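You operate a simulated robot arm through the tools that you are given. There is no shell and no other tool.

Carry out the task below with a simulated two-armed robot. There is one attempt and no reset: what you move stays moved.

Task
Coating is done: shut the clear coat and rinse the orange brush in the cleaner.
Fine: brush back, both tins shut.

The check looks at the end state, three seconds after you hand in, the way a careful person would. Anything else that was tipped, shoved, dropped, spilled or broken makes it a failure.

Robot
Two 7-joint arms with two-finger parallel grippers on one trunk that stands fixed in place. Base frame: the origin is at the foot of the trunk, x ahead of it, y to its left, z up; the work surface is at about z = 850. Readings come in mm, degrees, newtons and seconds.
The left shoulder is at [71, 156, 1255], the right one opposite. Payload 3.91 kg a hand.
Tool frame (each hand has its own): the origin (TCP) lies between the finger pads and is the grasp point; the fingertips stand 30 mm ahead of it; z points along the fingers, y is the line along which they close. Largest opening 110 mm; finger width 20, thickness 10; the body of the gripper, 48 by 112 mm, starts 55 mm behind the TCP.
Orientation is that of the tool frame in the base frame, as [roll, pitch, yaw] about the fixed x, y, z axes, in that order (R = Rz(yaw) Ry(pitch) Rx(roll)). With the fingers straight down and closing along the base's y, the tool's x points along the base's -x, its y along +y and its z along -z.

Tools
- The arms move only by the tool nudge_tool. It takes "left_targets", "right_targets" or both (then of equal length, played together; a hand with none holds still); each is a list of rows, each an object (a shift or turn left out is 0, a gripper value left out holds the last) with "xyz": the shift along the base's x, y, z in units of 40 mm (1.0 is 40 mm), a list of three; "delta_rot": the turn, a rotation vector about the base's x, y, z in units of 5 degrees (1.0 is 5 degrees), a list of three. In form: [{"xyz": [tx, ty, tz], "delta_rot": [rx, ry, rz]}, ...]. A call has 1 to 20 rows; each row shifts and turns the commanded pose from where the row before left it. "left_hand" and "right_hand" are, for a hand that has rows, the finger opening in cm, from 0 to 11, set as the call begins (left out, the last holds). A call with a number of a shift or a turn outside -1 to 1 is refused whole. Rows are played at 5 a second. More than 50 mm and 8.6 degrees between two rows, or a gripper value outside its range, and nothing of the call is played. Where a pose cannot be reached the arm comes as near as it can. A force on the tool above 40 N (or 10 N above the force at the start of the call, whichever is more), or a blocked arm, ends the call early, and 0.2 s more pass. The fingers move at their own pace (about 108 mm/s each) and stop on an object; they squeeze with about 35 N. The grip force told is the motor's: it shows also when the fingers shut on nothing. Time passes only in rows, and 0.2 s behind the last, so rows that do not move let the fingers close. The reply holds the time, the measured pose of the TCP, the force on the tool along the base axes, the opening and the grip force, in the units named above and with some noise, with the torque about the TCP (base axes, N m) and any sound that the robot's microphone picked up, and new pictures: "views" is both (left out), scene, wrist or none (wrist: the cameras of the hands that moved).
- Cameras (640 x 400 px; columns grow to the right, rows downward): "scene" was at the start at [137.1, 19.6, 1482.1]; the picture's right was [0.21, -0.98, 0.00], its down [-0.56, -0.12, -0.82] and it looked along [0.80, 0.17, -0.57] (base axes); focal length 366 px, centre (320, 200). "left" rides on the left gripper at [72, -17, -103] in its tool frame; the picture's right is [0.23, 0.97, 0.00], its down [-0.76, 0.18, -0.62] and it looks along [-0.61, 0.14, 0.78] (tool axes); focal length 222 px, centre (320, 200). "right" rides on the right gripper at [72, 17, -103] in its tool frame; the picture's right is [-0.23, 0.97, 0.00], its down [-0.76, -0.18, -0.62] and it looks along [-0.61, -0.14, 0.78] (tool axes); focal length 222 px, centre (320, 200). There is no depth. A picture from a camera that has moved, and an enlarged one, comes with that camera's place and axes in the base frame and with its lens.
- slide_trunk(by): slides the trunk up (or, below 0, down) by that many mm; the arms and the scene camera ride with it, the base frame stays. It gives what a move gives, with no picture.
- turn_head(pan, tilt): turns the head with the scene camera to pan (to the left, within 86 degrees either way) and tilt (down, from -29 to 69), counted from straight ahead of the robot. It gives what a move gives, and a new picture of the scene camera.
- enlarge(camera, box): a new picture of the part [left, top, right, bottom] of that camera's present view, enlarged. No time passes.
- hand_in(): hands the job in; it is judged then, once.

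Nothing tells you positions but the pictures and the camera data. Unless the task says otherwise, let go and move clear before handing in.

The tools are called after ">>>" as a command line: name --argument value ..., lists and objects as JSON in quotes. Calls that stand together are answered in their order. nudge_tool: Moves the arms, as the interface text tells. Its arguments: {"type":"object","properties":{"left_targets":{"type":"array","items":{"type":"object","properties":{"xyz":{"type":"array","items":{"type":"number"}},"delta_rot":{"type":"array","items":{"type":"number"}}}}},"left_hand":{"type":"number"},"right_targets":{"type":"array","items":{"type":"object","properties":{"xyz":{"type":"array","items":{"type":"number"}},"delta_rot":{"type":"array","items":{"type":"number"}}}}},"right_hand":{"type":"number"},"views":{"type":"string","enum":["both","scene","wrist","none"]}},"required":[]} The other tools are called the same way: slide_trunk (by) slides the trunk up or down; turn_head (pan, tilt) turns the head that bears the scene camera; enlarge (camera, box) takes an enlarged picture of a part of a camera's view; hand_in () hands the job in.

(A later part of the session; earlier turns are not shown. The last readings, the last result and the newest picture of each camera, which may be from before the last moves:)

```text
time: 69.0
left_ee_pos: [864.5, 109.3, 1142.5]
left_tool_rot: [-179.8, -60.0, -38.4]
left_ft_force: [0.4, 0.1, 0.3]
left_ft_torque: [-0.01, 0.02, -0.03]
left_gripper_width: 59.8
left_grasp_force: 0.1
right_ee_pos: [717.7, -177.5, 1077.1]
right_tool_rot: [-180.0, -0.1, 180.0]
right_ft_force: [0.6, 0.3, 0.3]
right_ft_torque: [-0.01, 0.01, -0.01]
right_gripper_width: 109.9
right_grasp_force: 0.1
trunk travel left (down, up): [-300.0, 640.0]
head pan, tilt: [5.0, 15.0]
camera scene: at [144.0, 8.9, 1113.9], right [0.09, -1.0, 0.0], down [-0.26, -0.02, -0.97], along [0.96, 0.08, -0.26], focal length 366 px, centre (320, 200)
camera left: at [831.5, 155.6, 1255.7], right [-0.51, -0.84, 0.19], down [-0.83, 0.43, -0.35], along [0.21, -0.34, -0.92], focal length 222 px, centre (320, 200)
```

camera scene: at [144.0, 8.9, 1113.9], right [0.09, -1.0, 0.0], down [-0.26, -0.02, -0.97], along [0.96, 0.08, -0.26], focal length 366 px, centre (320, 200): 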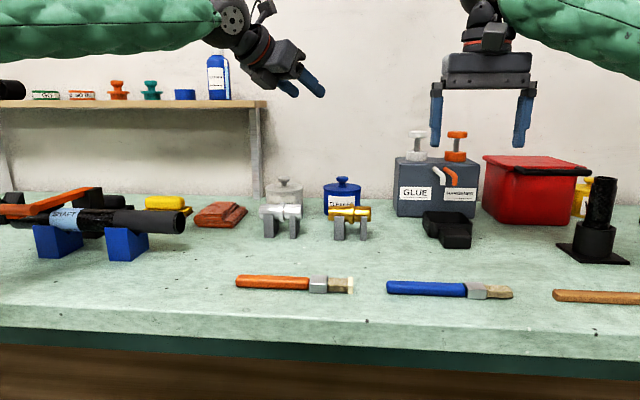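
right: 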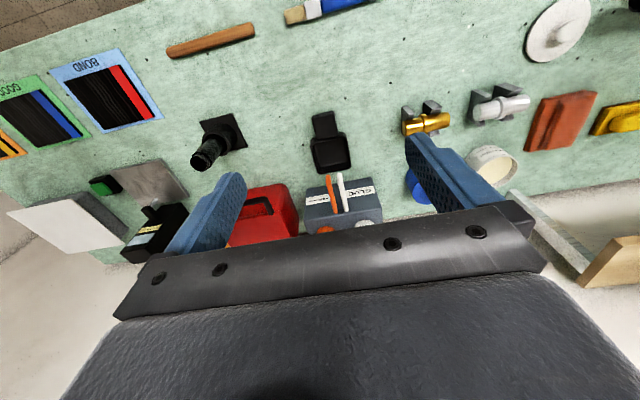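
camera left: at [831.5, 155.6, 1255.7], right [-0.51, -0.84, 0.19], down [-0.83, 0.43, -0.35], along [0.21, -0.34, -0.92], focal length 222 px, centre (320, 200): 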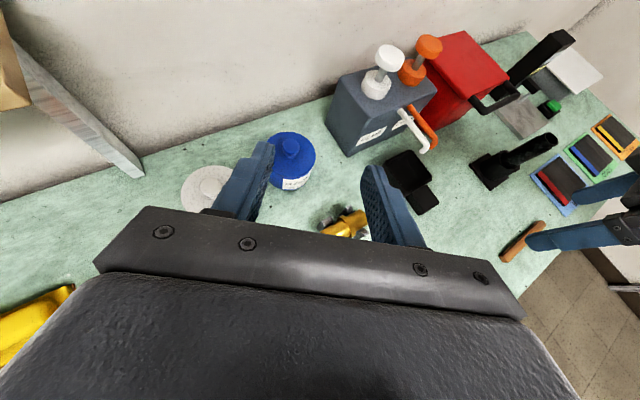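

The hand is now flipped with its camera on top, which gives a much better view and clearance. I'll flatten the hand to 72° and move to a pre-approach point short of the cleaner's knob.

>>> nudge_tool --left_targets '[{"xyz": [0.45, -0.185, -0.8], "delta_rot": [-0.744, -0.942, 0]}, {"xyz": [0.45, -0.185, -0.8], "delta_rot": [-0.744, -0.942, 0]}, {"xyz": [0.45, -0.185, -0.865]}, {"xyz": [0.45, -0.185, -0.865]}, {"xyz": [0.45, -0.185, -0.865]}, {"xyz": [0, 0, 0]}]' --views "both"

```text
time: 70.4
left_ee_pos: [954.6, 72.7, 973.8]
left_tool_rot: [-179.8, -72.0, -38.4]
left_ft_force: [0.8, 0.4, -0.2]
left_ft_torque: [0.0, -0.02, 0.03]
left_gripper_width: 59.8
left_grasp_force: 0.0
right_ee_pos: [717.3, -178.0, 1078.6]
right_tool_rot: [-180.0, -0.1, -180.0]
right_ft_force: [0.9, 0.3, -0.2]
right_ft_torque: [-0.03, -0.05, 0.01]
right_gripper_width: 109.9
right_grasp_force: 0.1
trunk travel left (down, up): [-300.0, 640.0]
head pan, tilt: [5.0, 15.0]
camera scene: at [143.5, 8.8, 1114.1], right [0.09, -1.0, 0.0], down [-0.26, -0.02, -0.97], along [0.96, 0.08, -0.26], focal length 366 px, centre (320, 200)
camera left: at [904.3, 132.4, 1074.2], right [-0.55, -0.81, 0.21], down [-0.76, 0.37, -0.53], along [0.35, -0.45, -0.82], focal length 222 px, centre (320, 200)
```

scene: 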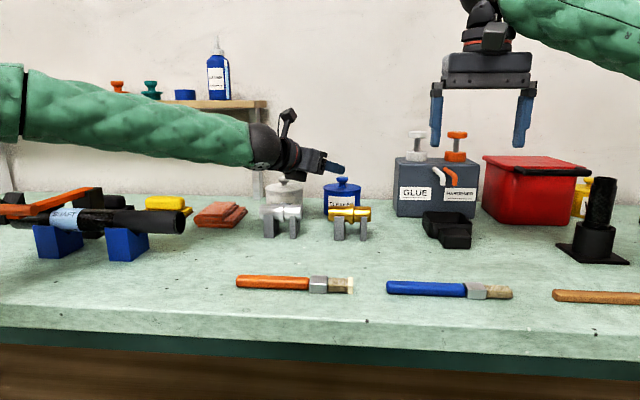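
left: 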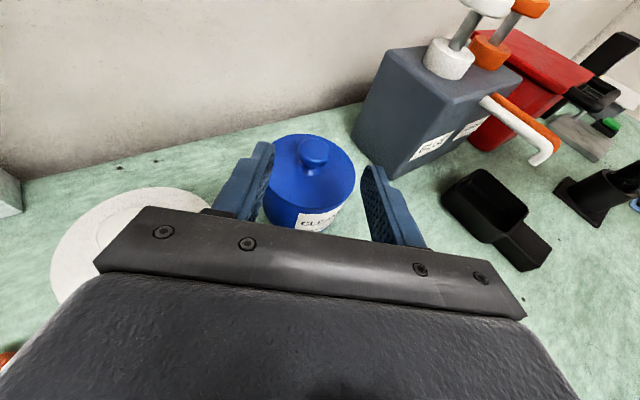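

The knob is nicely centred between the fingers from above. I'll drop 20 mm and slide in along the fingers.

>>> nudge_tool --left_targets '[{"xyz": [0, 0, -0.25]}, {"xyz": [0, 0, -0.25]}, {"xyz": [0.2375, -0.189, -0.094]}, {"xyz": [0.2375, -0.189, -0.094]}, {"xyz": [0, 0, 0]}]' --views "both"

>>> enlarge --camera "left" --box '[200, 100, 440, 260]'

>>> enlarge --camera "scene" --box '[240, 130, 400, 240]'

```text
time: 71.6
left_ee_pos: [971.6, 56.7, 946.3]
left_tool_rot: [-179.8, -72.0, -38.4]
left_ft_force: [-1.0, 0.1, 0.0]
left_ft_torque: [-0.03, 0.01, -0.03]
left_gripper_width: 60.1
left_grasp_force: 0.0
right_ee_pos: [718.4, -177.3, 1077.4]
right_tool_rot: [180.0, 0.0, -180.0]
right_ft_force: [0.0, 1.1, 0.0]
right_ft_torque: [0.01, 0.0, 0.01]
right_gripper_width: 110.0
right_grasp_force: 0.1
trunk travel left (down, up): [-300.0, 640.0]
head pan, tilt: [5.0, 15.0]
camera scene: at [143.9, 8.8, 1113.9], right [0.09, -1.0, 0.0], down [-0.26, -0.02, -0.97], along [0.96, 0.08, -0.26], focal length 366 px, centre (320, 200)
camera left: at [922.3, 116.8, 1046.9], right [-0.55, -0.81, 0.21], down [-0.76, 0.37, -0.53], along [0.35, -0.45, -0.82], focal length 222 px, centre (320, 200)
```

scene: 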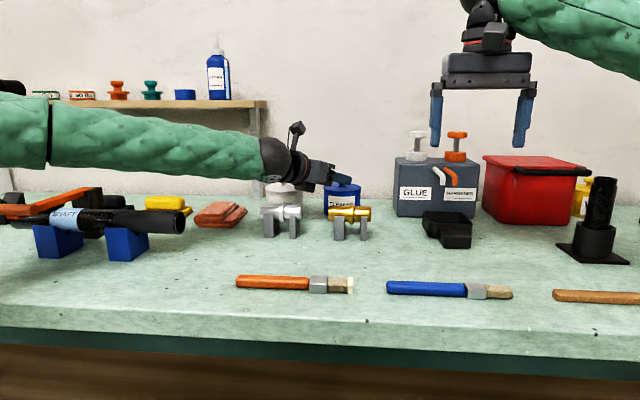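
left: 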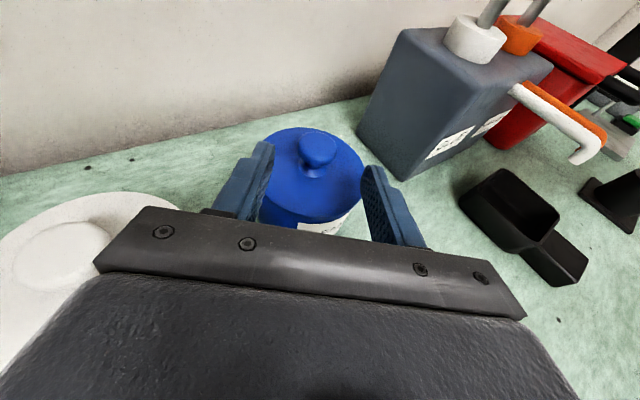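

```text
2.50 times, centred on (320, 180) of left
camera zoom: at [922.3, 116.8, 1046.9], right [-0.55, -0.81, 0.21], down [-0.76, 0.37, -0.53], along [0.35, -0.45, -0.82], focal length 555 px, centre (320, 250)
```

zoom: 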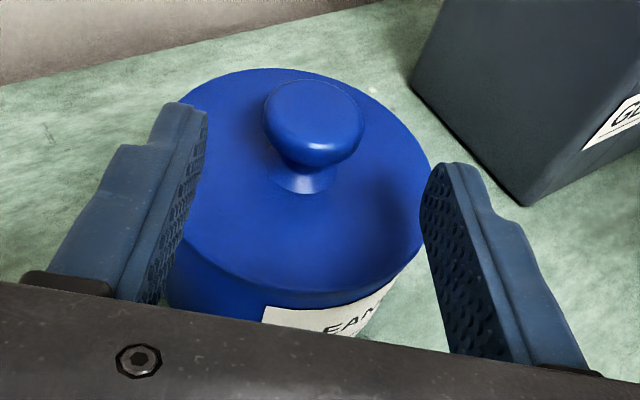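

```text
3.64 times, centred on (320, 185) of scene
camera zoom: at [143.9, 8.8, 1113.9], right [0.09, -1.0, 0.0], down [-0.26, -0.02, -0.97], along [0.96, 0.08, -0.26], focal length 1331 px, centre (320, 254)
```

zoom: 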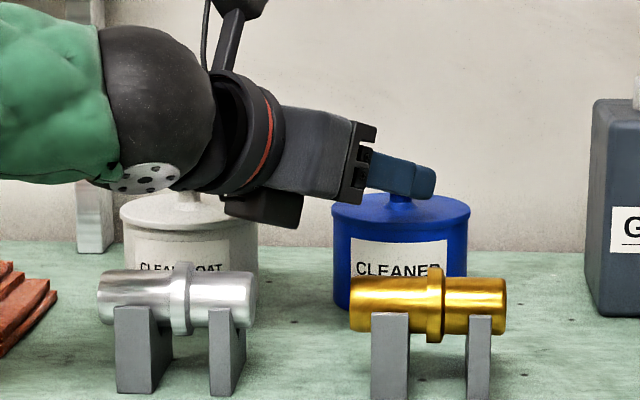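

The knob sits straight ahead between the fingers and nothing is close underneath. I'll slide in the last 25 mm.

>>> nudge_tool --left_targets '[{"xyz": [0.175, -0.118, -0.063]}, {"xyz": [0.175, -0.118, -0.063]}, {"xyz": [0.175, -0.118, -0.063]}, {"xyz": [0, 0, 0]}]' --views "wrist"

>>> enlarge --camera "left" --box '[200, 100, 440, 260]'

>>> enlarge --camera "scene" --box '[270, 150, 390, 230]'

```text
time: 72.6
left_ee_pos: [993.8, 42.0, 941.0]
left_tool_rot: [-179.8, -72.0, -38.3]
left_ft_force: [-0.6, 0.2, 0.0]
left_ft_torque: [-0.01, 0.03, 0.02]
left_gripper_width: 59.8
left_grasp_force: 0.0
right_ee_pos: [718.1, -178.7, 1077.9]
right_tool_rot: [-180.0, 0.0, -180.0]
right_ft_force: [0.1, 0.6, 0.0]
right_ft_torque: [0.03, -0.02, 0.01]
right_gripper_width: 110.0
right_grasp_force: 0.0
trunk travel left (down, up): [-300.0, 640.0]
head pan, tilt: [5.0, 15.0]
camera left: at [943.6, 103.1, 1039.5], right [-0.55, -0.81, 0.21], down [-0.76, 0.37, -0.53], along [0.35, -0.45, -0.82], focal length 222 px, centre (320, 200)
```

left: 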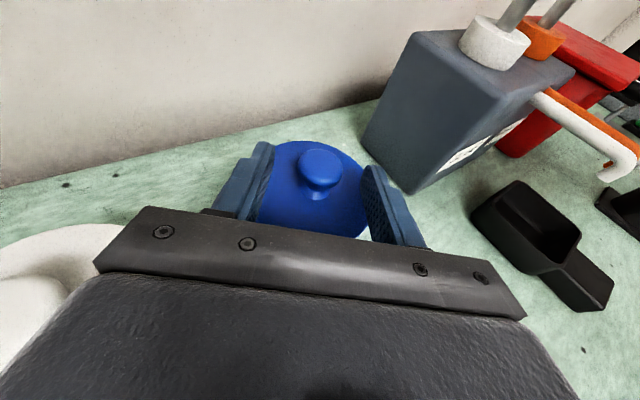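

```text
2.50 times, centred on (320, 180) of left
camera zoom: at [943.6, 103.1, 1039.5], right [-0.55, -0.81, 0.21], down [-0.76, 0.37, -0.53], along [0.35, -0.45, -0.82], focal length 555 px, centre (320, 250)
```

zoom: 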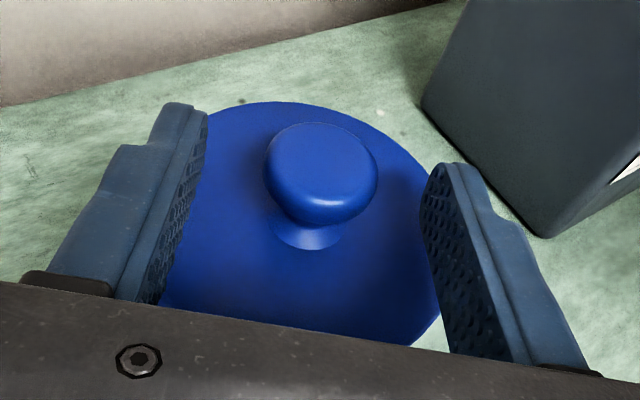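

```text
5.00 times, centred on (330, 190) of scene
camera zoom: at [143.9, 8.8, 1114.0], right [0.09, -1.0, 0.0], down [-0.26, -0.02, -0.97], along [0.96, 0.08, -0.26], focal length 1830 px, centre (270, 250)
```

zoom: 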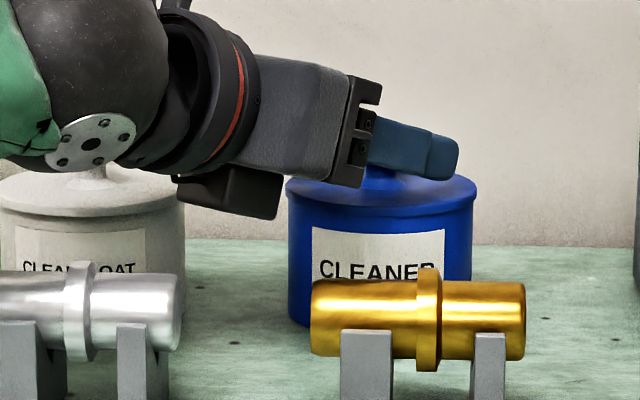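

The fingers straddle the cleaner's knob and the arm is within reach. I'll close gently to just under the knob's width and check the grip.

>>> nudge_tool --left_targets '[{"xyz": [0, 0, -0.03]}, {"xyz": [0, 0, 0]}, {"xyz": [0, 0, 0]}, {"xyz": [0, 0, 0]}]' --left_hand 2.5 --views "wrist"

>>> enlarge --camera "left" --box '[200, 100, 440, 260]'

```text
time: 73.6
left_ee_pos: [994.9, 42.6, 938.0]
left_tool_rot: [-179.8, -72.0, -38.3]
left_ft_force: [0.8, -0.6, 0.8]
left_ft_torque: [0.0, -0.03, -0.02]
left_gripper_width: 26.5
left_grasp_force: 1.5
right_ee_pos: [717.6, -178.6, 1077.5]
right_tool_rot: [-179.9, 0.0, -180.0]
right_ft_force: [0.9, 0.2, -0.2]
right_ft_torque: [0.03, -0.02, 0.02]
right_gripper_width: 109.8
right_grasp_force: 0.0
trunk travel left (down, up): [-300.0, 640.0]
head pan, tilt: [5.0, 15.0]
camera left: at [943.7, 103.1, 1037.9], right [-0.55, -0.81, 0.22], down [-0.76, 0.37, -0.53], along [0.35, -0.45, -0.82], focal length 222 px, centre (320, 200)
```

left: 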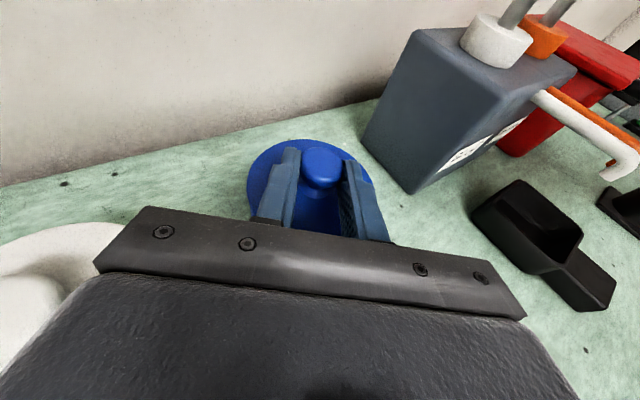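

```text
2.50 times, centred on (320, 180) of left
camera zoom: at [943.7, 103.1, 1037.9], right [-0.55, -0.81, 0.22], down [-0.76, 0.37, -0.53], along [0.35, -0.45, -0.82], focal length 555 px, centre (320, 250)
```

zoom: 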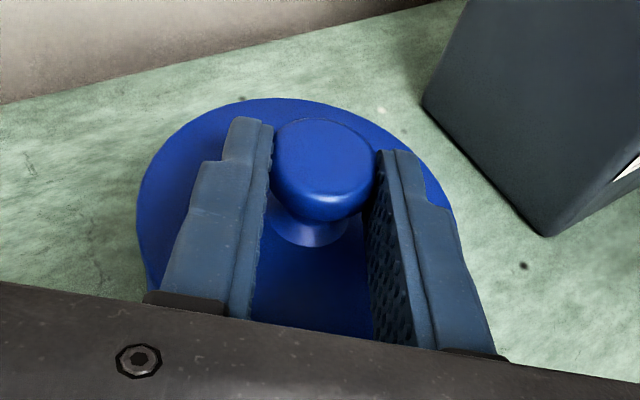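

The knob is held at 26.5 mm with very light force. I'll firm the grip moderately before lifting, avoiding the full squeeze that made the other lid creep.

>>> nudge_tool --left_targets '[{"xyz": [0, 0, 0]}, {"xyz": [0, 0, 0]}]' --left_hand 1.6 --views "none"

```text
time: 74.2
left_ee_pos: [994.2, 43.6, 938.0]
left_tool_rot: [-179.8, -72.0, -38.4]
left_ft_force: [-0.7, -0.7, 0.4]
left_ft_torque: [-0.02, -0.02, -0.04]
left_gripper_width: 17.1
left_grasp_force: 35.7
right_ee_pos: [718.3, -177.7, 1077.8]
right_tool_rot: [-179.9, 0.0, 180.0]
right_ft_force: [1.2, -0.3, 0.2]
right_ft_torque: [-0.02, -0.02, 0.0]
right_gripper_width: 109.9
right_grasp_force: 0.1
trunk travel left (down, up): [-300.0, 640.0]
head pan, tilt: [5.0, 15.0]
```

Full force came back with the fingers at 17 mm, so the true stem is about that wide. I'll relax the command slightly to see if a moderate force holds.

>>> nudge_tool --left_targets '[{"xyz": [0, 0, 0]}, {"xyz": [0, 0, 0]}]' --left_hand 1.7 --views "none"

```text
time: 74.8
left_ee_pos: [994.0, 43.5, 938.8]
left_tool_rot: [-179.8, -72.0, -38.2]
left_ft_force: [-0.5, 0.5, 0.6]
left_ft_torque: [-0.04, -0.01, -0.06]
left_gripper_width: 19.8
left_grasp_force: 35.0
right_ee_pos: [717.0, -177.8, 1076.8]
right_tool_rot: [-179.9, 0.0, -179.9]
right_ft_force: [0.7, -0.5, 0.0]
right_ft_torque: [0.0, 0.01, -0.03]
right_gripper_width: 110.0
right_grasp_force: 0.1
trunk travel left (down, up): [-300.0, 640.0]
head pan, tilt: [5.0, 15.0]
```

The opening crept from 17 to 20 mm. I'll look at what is happening at the knob.

>>> enlarge --camera "left" --box '[200, 100, 440, 260]'

>>> enlarge --camera "scene" --box '[300, 160, 380, 220]'

```text
2.50 times, centred on (320, 180) of left
camera zoom: at [943.7, 103.1, 1037.8], right [-0.55, -0.81, 0.22], down [-0.76, 0.37, -0.53], along [0.35, -0.45, -0.82], focal length 555 px, centre (320, 250)
```

zoom: 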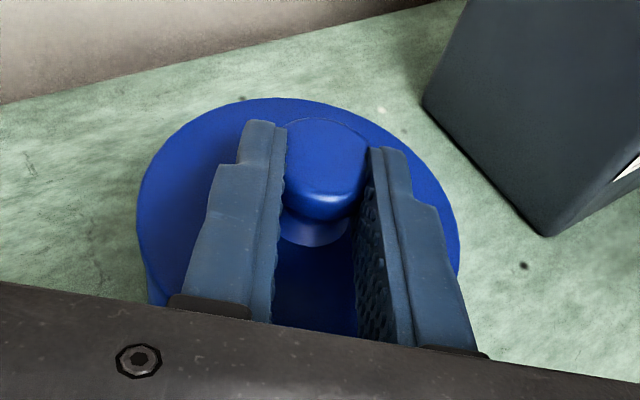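

```text
6.67 times, centred on (340, 190) of scene
camera zoom: at [144.0, 8.8, 1113.9], right [0.09, -1.0, 0.0], down [-0.26, -0.02, -0.97], along [0.96, 0.08, -0.26], focal length 2440 px, centre (187, 267)
```

zoom: 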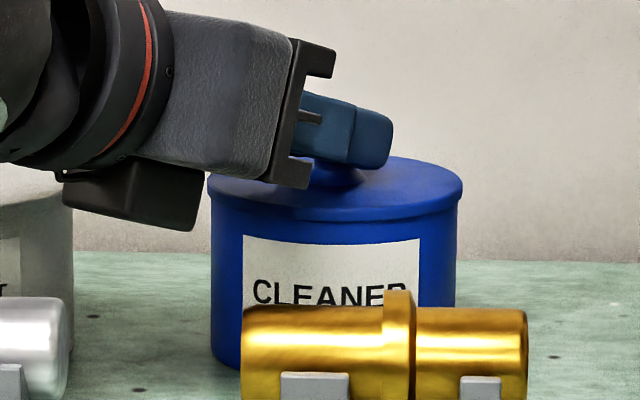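

The lid hasn't moved and is firmly held. I'll lift it straight up by raising the trunk 50 mm, keeping the arm's pose unchanged.

>>> slide_trunk --by 50

>>> enlarge --camera "left" --box '[160, 80, 480, 280]'

>>> enlarge --camera "scene" --box '[240, 130, 400, 250]'

```text
time: 75.7
left_ee_pos: [994.0, 42.8, 986.9]
left_tool_rot: [-179.9, -71.9, -38.3]
left_ft_force: [-0.8, -0.8, -0.6]
left_ft_torque: [0.01, 0.02, -0.01]
left_gripper_width: 22.0
left_grasp_force: 13.9
right_ee_pos: [718.1, -179.0, 1126.4]
right_tool_rot: [180.0, -0.2, -180.0]
right_ft_force: [0.1, -0.4, -0.2]
right_ft_torque: [-0.03, 0.03, 0.01]
right_gripper_width: 109.6
right_grasp_force: 0.1
trunk travel left (down, up): [-350.0, 590.0]
head pan, tilt: [5.0, 15.0]
heard: snap
```

```text
2.00 times, centred on (320, 180) of left
camera zoom: at [944.3, 103.2, 1087.0], right [-0.55, -0.81, 0.22], down [-0.76, 0.37, -0.53], along [0.35, -0.45, -0.82], focal length 444 px, centre (320, 240)
```

zoom: 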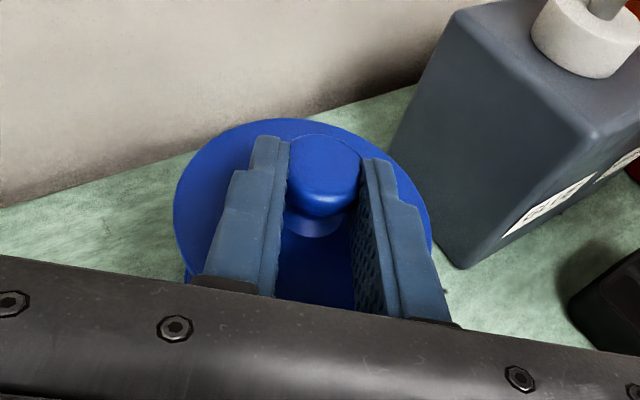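

```text
3.33 times, centred on (320, 190) of scene
camera zoom: at [144.6, 8.8, 1163.7], right [0.09, -1.0, 0.0], down [-0.26, -0.02, -0.97], along [0.96, 0.08, -0.26], focal length 1220 px, centre (320, 233)
```

zoom: 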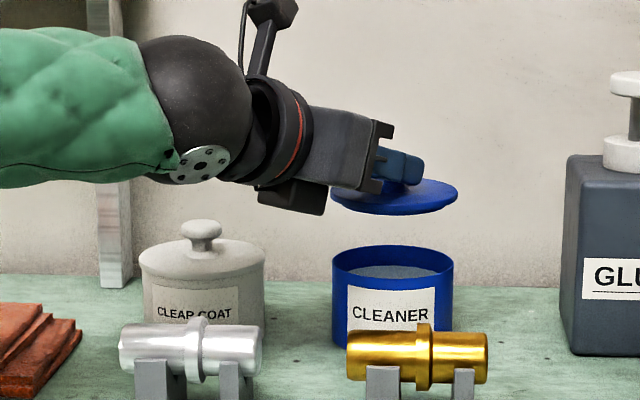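

A snap was heard and the lid came free with the tin staying put, so these lids are snap fits, and the clear coat lid will also need to be pressed until it snaps. Now I'll check how the lid sits in the fingers.

>>> enlarge --camera "scene" --box '[310, 160, 370, 200]'

>>> nudge_tool --left_targets '[{"xyz": [0, 0, 0.1]}]' --left_hand 1.0 --views "wrist"

```text
10.00 times, centred on (340, 180) of scene
camera zoom: at [144.6, 8.8, 1163.7], right [0.09, -1.0, 0.0], down [-0.26, -0.02, -0.97], along [0.96, 0.08, -0.26], focal length 3660 px, centre (120, 400)
```

zoom: 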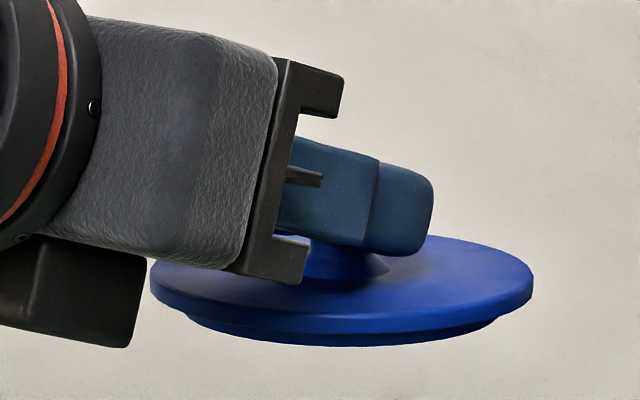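

```text
time: 76.1
left_ee_pos: [994.9, 43.5, 990.7]
left_tool_rot: [-179.5, -72.1, -38.6]
left_ft_force: [0.1, -0.3, -0.3]
left_ft_torque: [0.0, 0.02, -0.04]
left_gripper_width: 17.0
left_grasp_force: 35.1
right_ee_pos: [717.4, -178.6, 1127.5]
right_tool_rot: [-180.0, -0.1, -179.9]
right_ft_force: [-0.6, 0.5, 0.9]
right_ft_torque: [0.0, 0.01, -0.01]
right_gripper_width: 109.8
right_grasp_force: 0.0
trunk travel left (down, up): [-350.0, 590.0]
head pan, tilt: [5.0, 15.0]
camera left: at [943.6, 103.1, 1091.7], right [-0.55, -0.81, 0.21], down [-0.76, 0.37, -0.53], along [0.35, -0.45, -0.82], focal length 222 px, centre (320, 200)
```

left: 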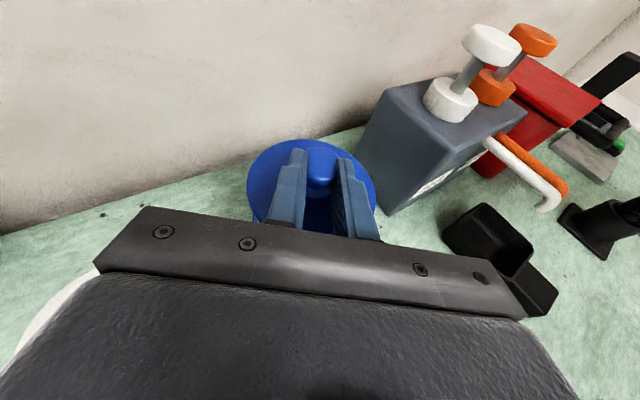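

The lid is held level with full force. I'll carry it up and back to a free spot on the bench near (760, -20), turning the hand to 75° yaw on the way, and shift the empty right hand aside.

>>> nudge_tool --left_targets '[{"xyz": [0, 0, 0.5]}, {"xyz": [0, 0, 0.5]}, {"xyz": [-0.5, -0.1, 0]}, {"xyz": [-0.6, -0.11, 0], "delta_rot": [0, 0, -0.8]}, {"xyz": [-0.6, -0.11, 0], "delta_rot": [0, 0, -0.8]}, {"xyz": [-0.6, -0.11, 0], "delta_rot": [0, 0, -0.8]}, {"xyz": [-0.6, -0.11, 0], "delta_rot": [0, 0, -0.8]}, {"xyz": [-0.6, -0.11, 0], "delta_rot": [0, 0, -0.8]}, {"xyz": [-0.6, -0.11, 0], "delta_rot": [0, 0, -0.8]}, {"xyz": [-0.6, -0.11, 0], "delta_rot": [0, 0, -0.8]}, {"xyz": [-0.6, -0.11, 0], "delta_rot": [0, 0, -0.8]}, {"xyz": [-0.6, -0.11, 0], "delta_rot": [0, 0, -0.92]}, {"xyz": [-0.085, -0.015, 0]}, {"xyz": [0, 0, 0]}]' --right_targets '[{"xyz": [0, -0.25, 0]}, {"xyz": [0, -0.25, 0]}, {"xyz": [0, -0.25, 0]}, {"xyz": [0, -0.25, 0]}, {"xyz": [0, -0.25, 0]}, {"xyz": [0, -0.25, 0]}, {"xyz": [0, -0.25, 0]}, {"xyz": [0, -0.25, 0]}, {"xyz": [0, -0.25, 0]}, {"xyz": [0, -0.25, 0]}, {"xyz": [0, -0.25, 0]}, {"xyz": [0, 0, 0]}, {"xyz": [0, 0, 0]}, {"xyz": [0, 0, 0]}]' --views "both"

```text
time: 79.1
left_ee_pos: [726.2, -44.4, 1020.1]
left_tool_rot: [-179.4, -72.3, -68.9]
left_ft_force: [0.2, 0.1, -0.2]
left_ft_torque: [0.02, -0.01, -0.01]
left_gripper_width: 20.1
left_grasp_force: 34.8
left hand out of reach, approached as far as the arm can: row 8, 9, 10, 11, 12
right_ee_pos: [718.4, -288.3, 1126.4]
right_tool_rot: [180.0, 0.1, 180.0]
right_ft_force: [0.5, 0.0, 0.1]
right_ft_torque: [-0.04, 0.03, 0.03]
right_gripper_width: 109.9
right_grasp_force: 0.1
trunk travel left (down, up): [-350.0, 590.0]
head pan, tilt: [5.0, 15.0]
camera scene: at [144.2, 8.9, 1163.8], right [0.09, -1.0, 0.0], down [-0.26, -0.02, -0.97], along [0.96, 0.08, -0.26], focal length 366 px, centre (320, 200)
camera right: at [645.2, -272.1, 1231.1], right [0.23, 0.97, 0.0], down [0.76, -0.18, 0.62], along [0.61, -0.14, -0.78], focal length 222 px, centre (320, 200)
camera left: at [711.6, 32.3, 1120.2], right [-0.88, -0.43, 0.21], down [-0.47, 0.7, -0.54], along [0.08, -0.57, -0.82], focal length 222 px, centre (320, 200)
```

scene: 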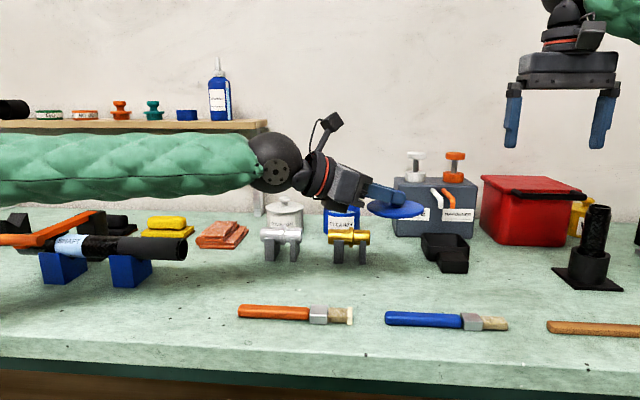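
right: 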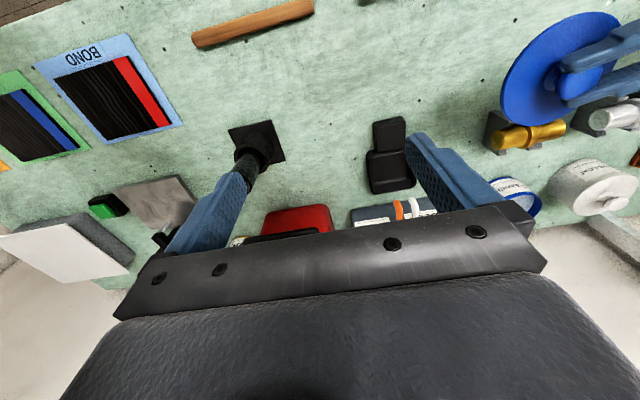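
left: 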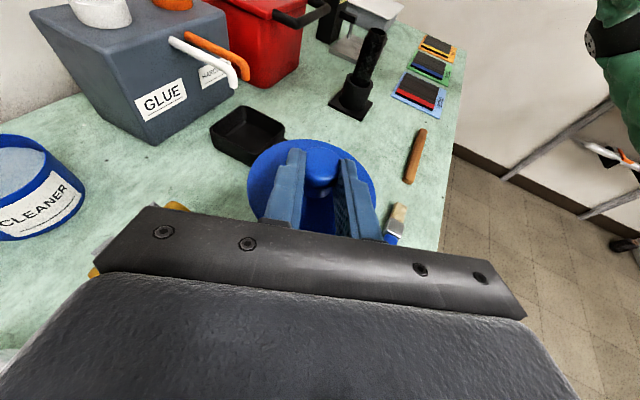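

The hand stopped at (726, -44) with the lid over a free patch of bench near (733, -62), which will do. I'll check the lid's attitude and the clearance underneath before lowering.

>>> enlarge --camera "scene" --box '[340, 160, 460, 240]'

>>> enlarge --camera "right" --box '[460, 0, 640, 130]'

>>> turn_head --pan 0 --tilt 35

```text
5.00 times, centred on (400, 200) of scene
camera zoom: at [144.2, 8.9, 1163.8], right [0.09, -1.0, 0.0], down [-0.26, -0.02, -0.97], along [0.96, 0.08, -0.26], focal length 1830 px, centre (-80, 200)
```

zoom: 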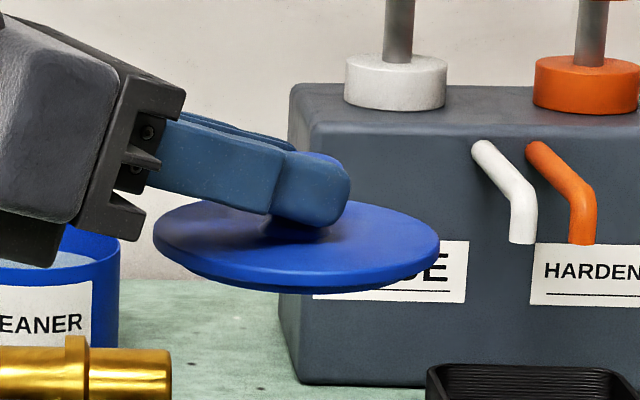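

```text
3.08 times, centred on (550, 65) of right
camera zoom: at [645.2, -272.1, 1231.1], right [0.23, 0.97, 0.0], down [0.76, -0.18, 0.62], along [0.61, -0.14, -0.78], focal length 684 px, centre (-388, 615)
```

zoom: 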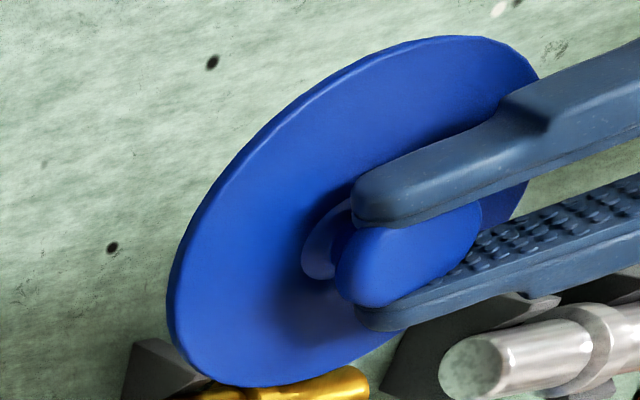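

```text
time: 79.9
left_ee_pos: [724.6, -45.6, 1020.0]
left_tool_rot: [-179.2, -72.3, -68.8]
left_ft_force: [0.0, 0.5, 0.4]
left_ft_torque: [-0.03, 0.01, 0.04]
left_gripper_width: 20.3
left_grasp_force: 35.4
right_ee_pos: [717.3, -287.8, 1127.3]
right_tool_rot: [179.9, -0.1, 180.0]
right_ft_force: [-0.4, -0.1, 0.8]
right_ft_torque: [0.0, -0.01, 0.05]
right_gripper_width: 109.9
right_grasp_force: 0.0
trunk travel left (down, up): [-350.0, 590.0]
head pan, tilt: [0.0, 35.0]
camera scene: at [139.1, 0.7, 1132.0], right [0.0, -1.0, 0.0], down [-0.57, 0.0, -0.82], along [0.82, 0.0, -0.57], focal length 366 px, centre (320, 200)
```

scene: 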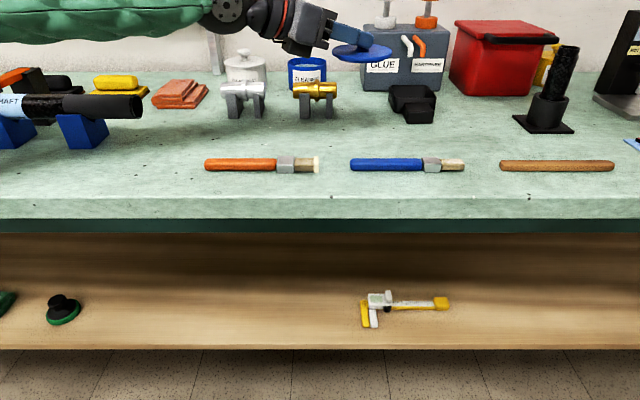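

The lid is close to level and the bench beneath is clear. I'll lower the trunk 110 mm to bring the lid near the bench without changing the arm's pose.

>>> slide_trunk --by -110

>>> nudge_tool --left_targets '[{"xyz": [0, 0, 0]}]' --views "both"

>>> enlarge --camera "scene" --box '[220, 0, 460, 160]'

```text
time: 81.3
left_ee_pos: [724.6, -44.3, 912.0]
left_tool_rot: [-179.3, -72.3, -68.9]
left_ft_force: [-0.2, 0.5, -1.4]
left_ft_torque: [-0.01, -0.01, 0.0]
left_gripper_width: 20.7
left_grasp_force: 35.0
right_ee_pos: [716.8, -289.2, 1017.1]
right_tool_rot: [-179.9, 0.1, -180.0]
right_ft_force: [-0.2, 0.9, 0.1]
right_ft_torque: [0.01, -0.02, 0.02]
right_gripper_width: 110.0
right_grasp_force: 0.1
trunk travel left (down, up): [-240.0, 700.0]
head pan, tilt: [0.0, 35.0]
```

```text
time: 81.7
left_ee_pos: [724.9, -45.7, 911.3]
left_tool_rot: [-179.2, -72.3, -68.8]
left_ft_force: [0.1, -0.4, 0.0]
left_ft_torque: [0.01, 0.01, 0.01]
left_gripper_width: 20.5
left_grasp_force: 34.7
right_ee_pos: [717.2, -288.4, 1016.4]
right_tool_rot: [-180.0, 0.0, -179.9]
right_ft_force: [0.0, -1.5, -0.3]
right_ft_torque: [-0.01, 0.05, -0.03]
right_gripper_width: 109.7
right_grasp_force: 0.0
trunk travel left (down, up): [-240.0, 700.0]
head pan, tilt: [0.0, 35.0]
camera scene: at [138.9, 0.7, 1021.9], right [0.0, -1.0, 0.0], down [-0.57, 0.0, -0.82], along [0.82, 0.0, -0.57], focal length 366 px, centre (320, 200)
camera left: at [711.4, 32.4, 1010.6], right [-0.88, -0.43, 0.21], down [-0.47, 0.7, -0.54], along [0.08, -0.57, -0.82], focal length 222 px, centre (320, 200)
```

scene: 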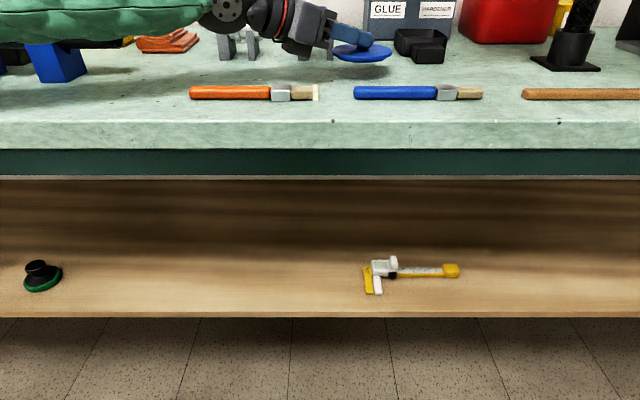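
left: 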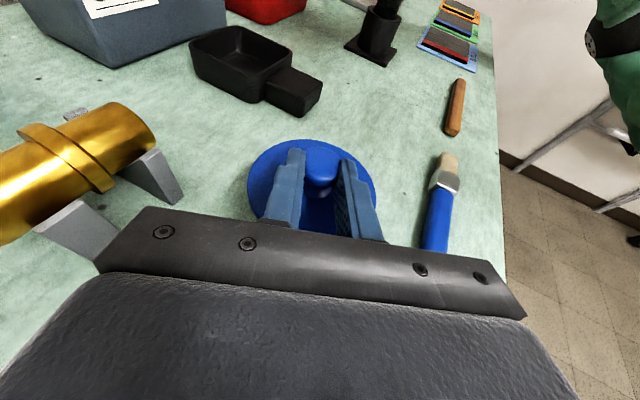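

```text
2.50 times, centred on (340, 80) of scene
camera zoom: at [138.9, 0.7, 1021.9], right [0.0, -1.0, 0.0], down [-0.57, 0.0, -0.82], along [0.82, 0.0, -0.57], focal length 915 px, centre (270, 500)
```

zoom: 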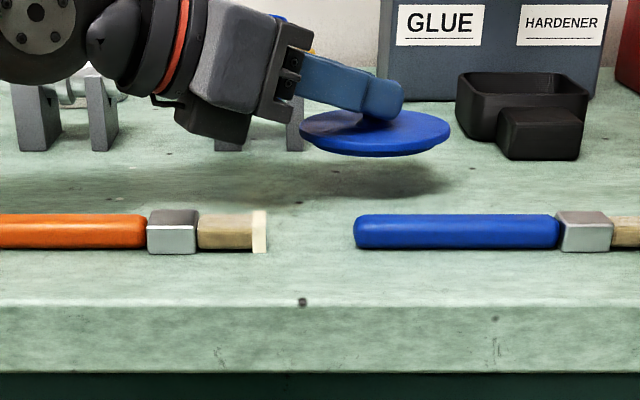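

The lid is about 25 mm above the bench with clear space all round. I'll lower it gently to contact.

>>> nudge_tool --left_targets '[{"xyz": [0, 0, -0.2]}, {"xyz": [0, 0, -0.2]}, {"xyz": [0, 0, -0.1]}, {"xyz": [0, 0, 0]}]' --views "none"

>>> enlarge --camera "scene" --box '[270, 10, 410, 110]'

```text
time: 82.7
left_ee_pos: [725.8, -44.1, 891.7]
left_tool_rot: [-179.2, -72.3, -68.9]
left_ft_force: [0.6, 1.1, 0.7]
left_ft_torque: [0.01, 0.0, 0.02]
left_gripper_width: 20.6
left_grasp_force: 34.7
right_ee_pos: [718.4, -288.3, 1016.1]
right_tool_rot: [-179.9, 0.0, 180.0]
right_ft_force: [0.1, 0.7, -0.3]
right_ft_torque: [-0.01, 0.02, -0.01]
right_gripper_width: 110.0
right_grasp_force: 0.1
trunk travel left (down, up): [-240.0, 700.0]
head pan, tilt: [0.0, 35.0]
```

```text
4.00 times, centred on (340, 60) of scene
camera zoom: at [139.0, 0.7, 1021.9], right [0.0, -1.0, 0.0], down [-0.57, 0.0, -0.82], along [0.82, 0.0, -0.57], focal length 1464 px, centre (240, 760)
```

zoom: 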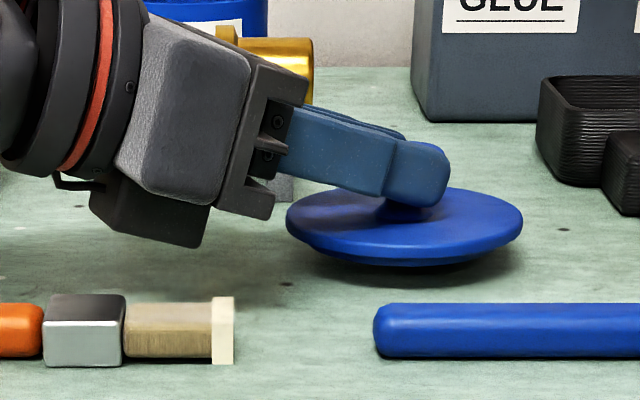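

The lid is only a few millimetres up now. I'll keep lowering in 2 mm steps and watch the force.

>>> nudge_tool --left_targets '[{"xyz": [0, 0, -0.05]}, {"xyz": [0, 0, -0.05]}, {"xyz": [0, 0, -0.05]}, {"xyz": [0, 0, 0]}]' --views "none"

>>> enlarge --camera "scene" --box '[270, 10, 410, 110]'

```text
time: 83.7
left_ee_pos: [725.4, -44.9, 885.3]
left_tool_rot: [-179.1, -72.2, -68.7]
left_ft_force: [-0.2, 0.2, -0.6]
left_ft_torque: [0.01, 0.0, 0.03]
left_gripper_width: 20.7
left_grasp_force: 35.3
right_ee_pos: [717.8, -289.4, 1016.9]
right_tool_rot: [180.0, 0.0, 180.0]
right_ft_force: [-0.2, -0.5, -0.3]
right_ft_torque: [0.0, 0.0, 0.0]
right_gripper_width: 109.8
right_grasp_force: 0.1
trunk travel left (down, up): [-240.0, 700.0]
head pan, tilt: [0.0, 35.0]
```

```text
4.00 times, centred on (340, 60) of scene
camera zoom: at [139.0, 0.6, 1021.9], right [0.0, -1.0, 0.0], down [-0.57, 0.0, -0.82], along [0.82, 0.0, -0.57], focal length 1464 px, centre (240, 760)
```

zoom: 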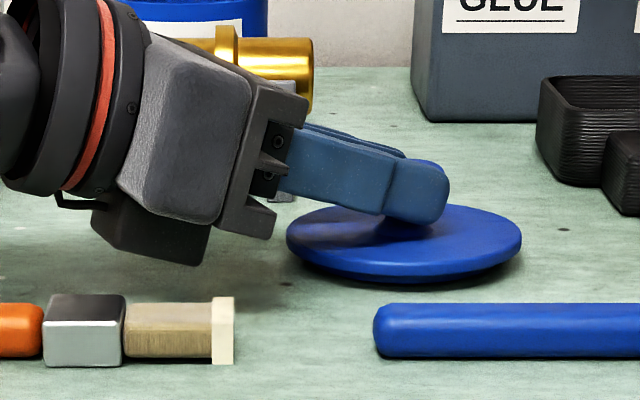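

No contact force yet. I'll take it down a few more millimetres.

>>> nudge_tool --left_targets '[{"xyz": [0, 0, -0.04]}, {"xyz": [0, 0, -0.04]}, {"xyz": [0, 0, 0]}]' --views "none"

>>> enlarge --camera "scene" --box '[270, 10, 410, 110]'

```text
time: 84.5
left_ee_pos: [726.1, -44.0, 881.3]
left_tool_rot: [-179.1, -72.3, -69.0]
left_ft_force: [0.7, 0.3, 6.0]
left_ft_torque: [0.05, -0.03, -0.1]
left_gripper_width: 20.4
left_grasp_force: 34.9
right_ee_pos: [717.0, -289.2, 1016.0]
right_tool_rot: [180.0, -0.1, -180.0]
right_ft_force: [0.7, -0.1, -0.1]
right_ft_torque: [-0.01, -0.03, 0.01]
right_gripper_width: 109.8
right_grasp_force: 0.1
trunk travel left (down, up): [-240.0, 700.0]
head pan, tilt: [0.0, 35.0]
```

```text
4.00 times, centred on (340, 60) of scene
camera zoom: at [138.6, 0.7, 1022.0], right [0.0, -1.0, 0.0], down [-0.57, 0.0, -0.82], along [0.82, 0.0, -0.57], focal length 1464 px, centre (240, 760)
```

zoom: 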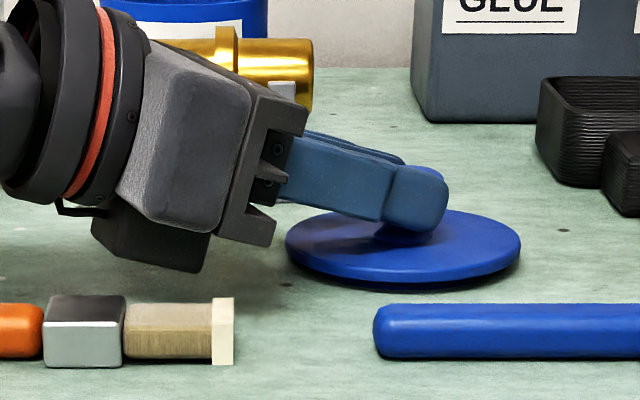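

Contact shows 6 N, so the lid rests on the bench. I'll open the fingers, slide back off the knob along the finger axis, then raise.

>>> nudge_tool --left_targets '[{"xyz": [0, 0, 0]}, {"xyz": [0, 0, 0]}, {"xyz": [0, 0, 0]}]' --left_hand 6 --views "none"

>>> nudge_tool --left_targets '[{"xyz": [-0.1, 0.26, 0.12]}, {"xyz": [-0.17, 0.44, 0.16]}, {"xyz": [-0.17, 0.44, 0.3]}, {"xyz": [0, 0, 0.7]}, {"xyz": [0, 0, 0.8]}, {"xyz": [0, 0, 0]}]' --views "both"

```text
time: 85.3
left_ee_pos: [726.4, -44.7, 882.2]
left_tool_rot: [-179.2, -72.4, -68.8]
left_ft_force: [1.0, 0.7, 0.2]
left_ft_torque: [-0.02, 0.0, -0.01]
left_gripper_width: 59.8
left_grasp_force: 0.0
right_ee_pos: [717.7, -288.2, 1016.9]
right_tool_rot: [-180.0, 0.0, -180.0]
right_ft_force: [-0.2, -0.4, 0.4]
right_ft_torque: [0.01, 0.03, 0.0]
right_gripper_width: 110.0
right_grasp_force: 0.1
trunk travel left (down, up): [-240.0, 700.0]
head pan, tilt: [0.0, 35.0]
```

```text
time: 86.7
left_ee_pos: [697.6, -8.8, 964.4]
left_tool_rot: [-179.3, -72.3, -68.2]
left_ft_force: [-0.7, -0.5, -0.3]
left_ft_torque: [0.02, -0.01, -0.03]
left_gripper_width: 59.9
left_grasp_force: 0.0
left hand out of reach, approached as far as the arm can: row 3, 5
right_ee_pos: [717.0, -287.3, 1015.1]
right_tool_rot: [-179.9, 0.0, 180.0]
right_ft_force: [0.7, 0.5, -1.0]
right_ft_torque: [-0.01, -0.02, -0.01]
right_gripper_width: 110.0
right_grasp_force: 0.1
trunk travel left (down, up): [-240.0, 700.0]
head pan, tilt: [0.0, 35.0]
camera scene: at [138.9, 0.7, 1021.9], right [0.0, -1.0, 0.0], down [-0.57, 0.0, -0.82], along [0.82, 0.0, -0.57], focal length 366 px, centre (320, 200)
camera left: at [683.8, 69.3, 1063.7], right [-0.87, -0.44, 0.21], down [-0.48, 0.69, -0.54], along [0.09, -0.57, -0.82], focal length 222 px, centre (320, 200)
```

scene: 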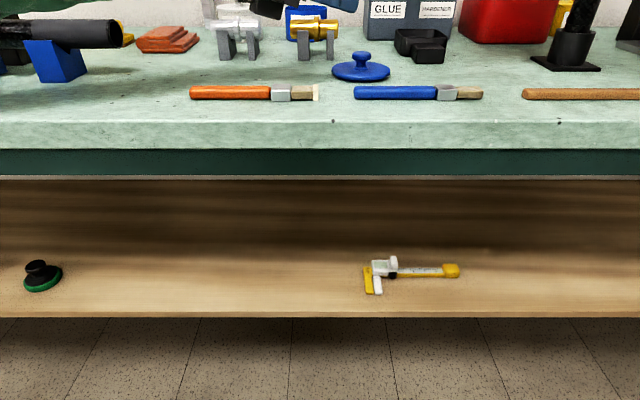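
left: 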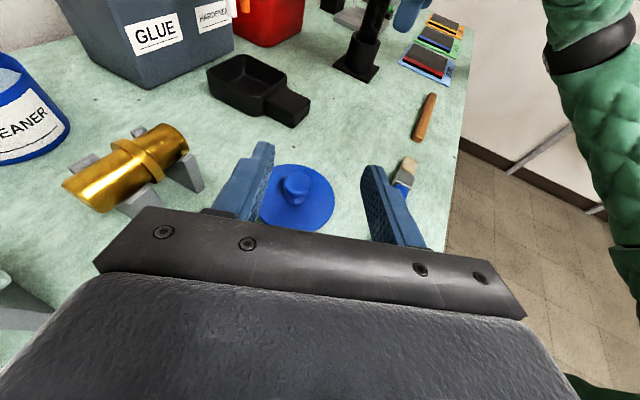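

The cleaner lid rests upright on the bench at about (733, -62) and the blue brush is untouched. Next comes the orange brush: I'll raise the trunk for working room, then unroll the left hand to its normal side in open air.

>>> slide_trunk --by 150

>>> nudge_tool --left_targets '[{"xyz": [0.2, 0.4, 0.2], "delta_rot": [0, 0, 1]}, {"xyz": [0.2, 0.4, 0.2], "delta_rot": [0, 0, 1]}, {"xyz": [0.2, 0.4, 0], "delta_rot": [0, 0, 1]}, {"xyz": [0, 0.4, 0], "delta_rot": [0, 0, 1]}, {"xyz": [0, 0.4, 0], "delta_rot": [0, 0, 1]}, {"xyz": [0, 0.4, 0], "delta_rot": [0, 0, 1]}, {"xyz": [0, 0, 0]}]' --left_hand 6 --views "scene"

```text
time: 88.5
left_ee_pos: [699.5, -7.1, 1114.2]
left_tool_rot: [-179.3, -72.4, -68.1]
left_ft_force: [0.9, 0.0, 0.2]
left_ft_torque: [-0.01, 0.03, 0.02]
left_gripper_width: 59.8
left_grasp_force: 0.0
right_ee_pos: [717.9, -288.1, 1165.7]
right_tool_rot: [180.0, -0.1, 180.0]
right_ft_force: [-0.5, 0.0, 0.3]
right_ft_torque: [0.02, 0.02, 0.0]
right_gripper_width: 110.2
right_grasp_force: 0.1
trunk travel left (down, up): [-390.0, 550.0]
head pan, tilt: [0.0, 35.0]
```

```text
time: 90.1
left_ee_pos: [723.8, 88.2, 1129.0]
left_tool_rot: [-179.3, -72.3, -38.1]
left_ft_force: [-0.7, -0.4, 0.0]
left_ft_torque: [0.01, 0.0, -0.01]
left_gripper_width: 60.2
left_grasp_force: 0.1
right_ee_pos: [718.4, -287.7, 1166.2]
right_tool_rot: [179.9, -0.1, -180.0]
right_ft_force: [0.4, -0.1, 0.4]
right_ft_torque: [0.03, -0.01, -0.02]
right_gripper_width: 110.2
right_grasp_force: 0.0
trunk travel left (down, up): [-390.0, 550.0]
head pan, tilt: [0.0, 35.0]
camera scene: at [139.4, 0.9, 1171.8], right [0.0, -1.0, 0.0], down [-0.57, 0.0, -0.82], along [0.82, 0.0, -0.57], focal length 366 px, centre (320, 200)
```

scene: 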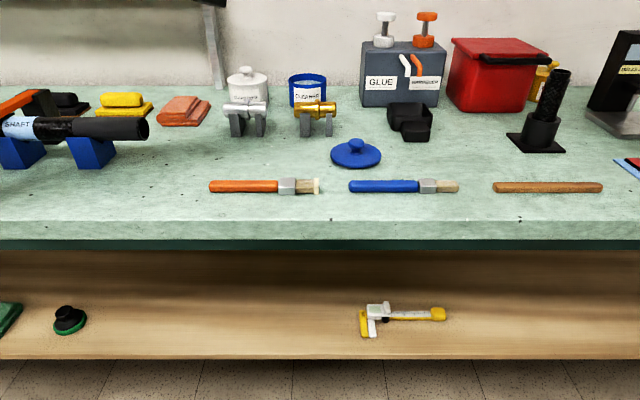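

The bench looks right: orange brush, lid and open cleaner all as expected. I'll roll the left hand back 180° about the finger axis here in open air.

>>> nudge_tool --left_targets '[{"delta_rot": [-0.988, 0.775, 0.401]}, {"delta_rot": [-0.988, 0.775, 0.401]}, {"delta_rot": [-0.988, 0.775, 0.401]}, {"delta_rot": [-0.988, 0.775, 0.401]}, {"delta_rot": [-0.988, 0.775, 0.401]}, {"delta_rot": [-0.988, 0.775, 0.401]}, {"delta_rot": [-0.988, 0.775, 0.401]}, {"delta_rot": [-0.988, 0.775, 0.401]}, {"delta_rot": [-0.988, 0.775, 0.401]}, {"delta_rot": [-0.988, 0.775, 0.401]}, {"delta_rot": [-0.988, 0.775, 0.401]}, {"delta_rot": [-0.988, 0.775, 0.401]}, {"delta_rot": [-0.988, 0.775, 0.401]}, {"delta_rot": [-0.988, 0.775, 0.401]}]' --views "none"

>>> nudge_tool --left_targets '[{"delta_rot": [-0.988, 0.775, 0.401]}, {"delta_rot": [-0.988, 0.775, 0.401]}, {"delta_rot": [-0.988, 0.775, 0.401]}, {"delta_rot": [-0.988, 0.775, 0.401]}, {"delta_rot": [-0.988, 0.775, 0.401]}, {"delta_rot": [-0.988, 0.775, 0.401]}, {"delta_rot": [-0.988, 0.775, 0.401]}, {"delta_rot": [-0.988, 0.775, 0.401]}, {"delta_rot": [-0.988, 0.775, 0.401]}, {"delta_rot": [-0.988, 0.775, 0.401]}, {"delta_rot": [-0.988, 0.775, 0.401]}, {"delta_rot": [-0.988, 0.775, 0.401]}, {"delta_rot": [-0.988, 0.775, 0.401]}, {"delta_rot": [-0.25, 0.195, 0.1]}, {"xyz": [0, 0, 0]}]' --views "none"

```text
time: 93.1
left_ee_pos: [723.1, 87.1, 1129.6]
left_tool_rot: [108.4, 2.3, 52.6]
left_ft_force: [0.6, -0.1, 0.4]
left_ft_torque: [0.02, 0.02, 0.0]
left_gripper_width: 59.8
left_grasp_force: 0.0
right_ee_pos: [718.1, -288.2, 1166.6]
right_tool_rot: [180.0, 0.0, -180.0]
right_ft_force: [-0.2, 0.1, 1.2]
right_ft_torque: [0.0, 0.04, -0.02]
right_gripper_width: 109.9
right_grasp_force: 0.1
trunk travel left (down, up): [-390.0, 550.0]
head pan, tilt: [0.0, 35.0]
```

```text
time: 96.3
left_ee_pos: [722.3, 88.3, 1130.0]
left_tool_rot: [179.7, 72.2, 140.8]
left_ft_force: [0.9, -0.1, 0.4]
left_ft_torque: [0.01, 0.0, 0.01]
left_gripper_width: 60.1
left_grasp_force: 0.1
right_ee_pos: [717.0, -288.3, 1166.7]
right_tool_rot: [-179.9, -0.1, 180.0]
right_ft_force: [0.2, -0.5, 0.0]
right_ft_torque: [-0.04, 0.03, 0.03]
right_gripper_width: 110.2
right_grasp_force: 0.2
trunk travel left (down, up): [-390.0, 550.0]
head pan, tilt: [0.0, 35.0]
```

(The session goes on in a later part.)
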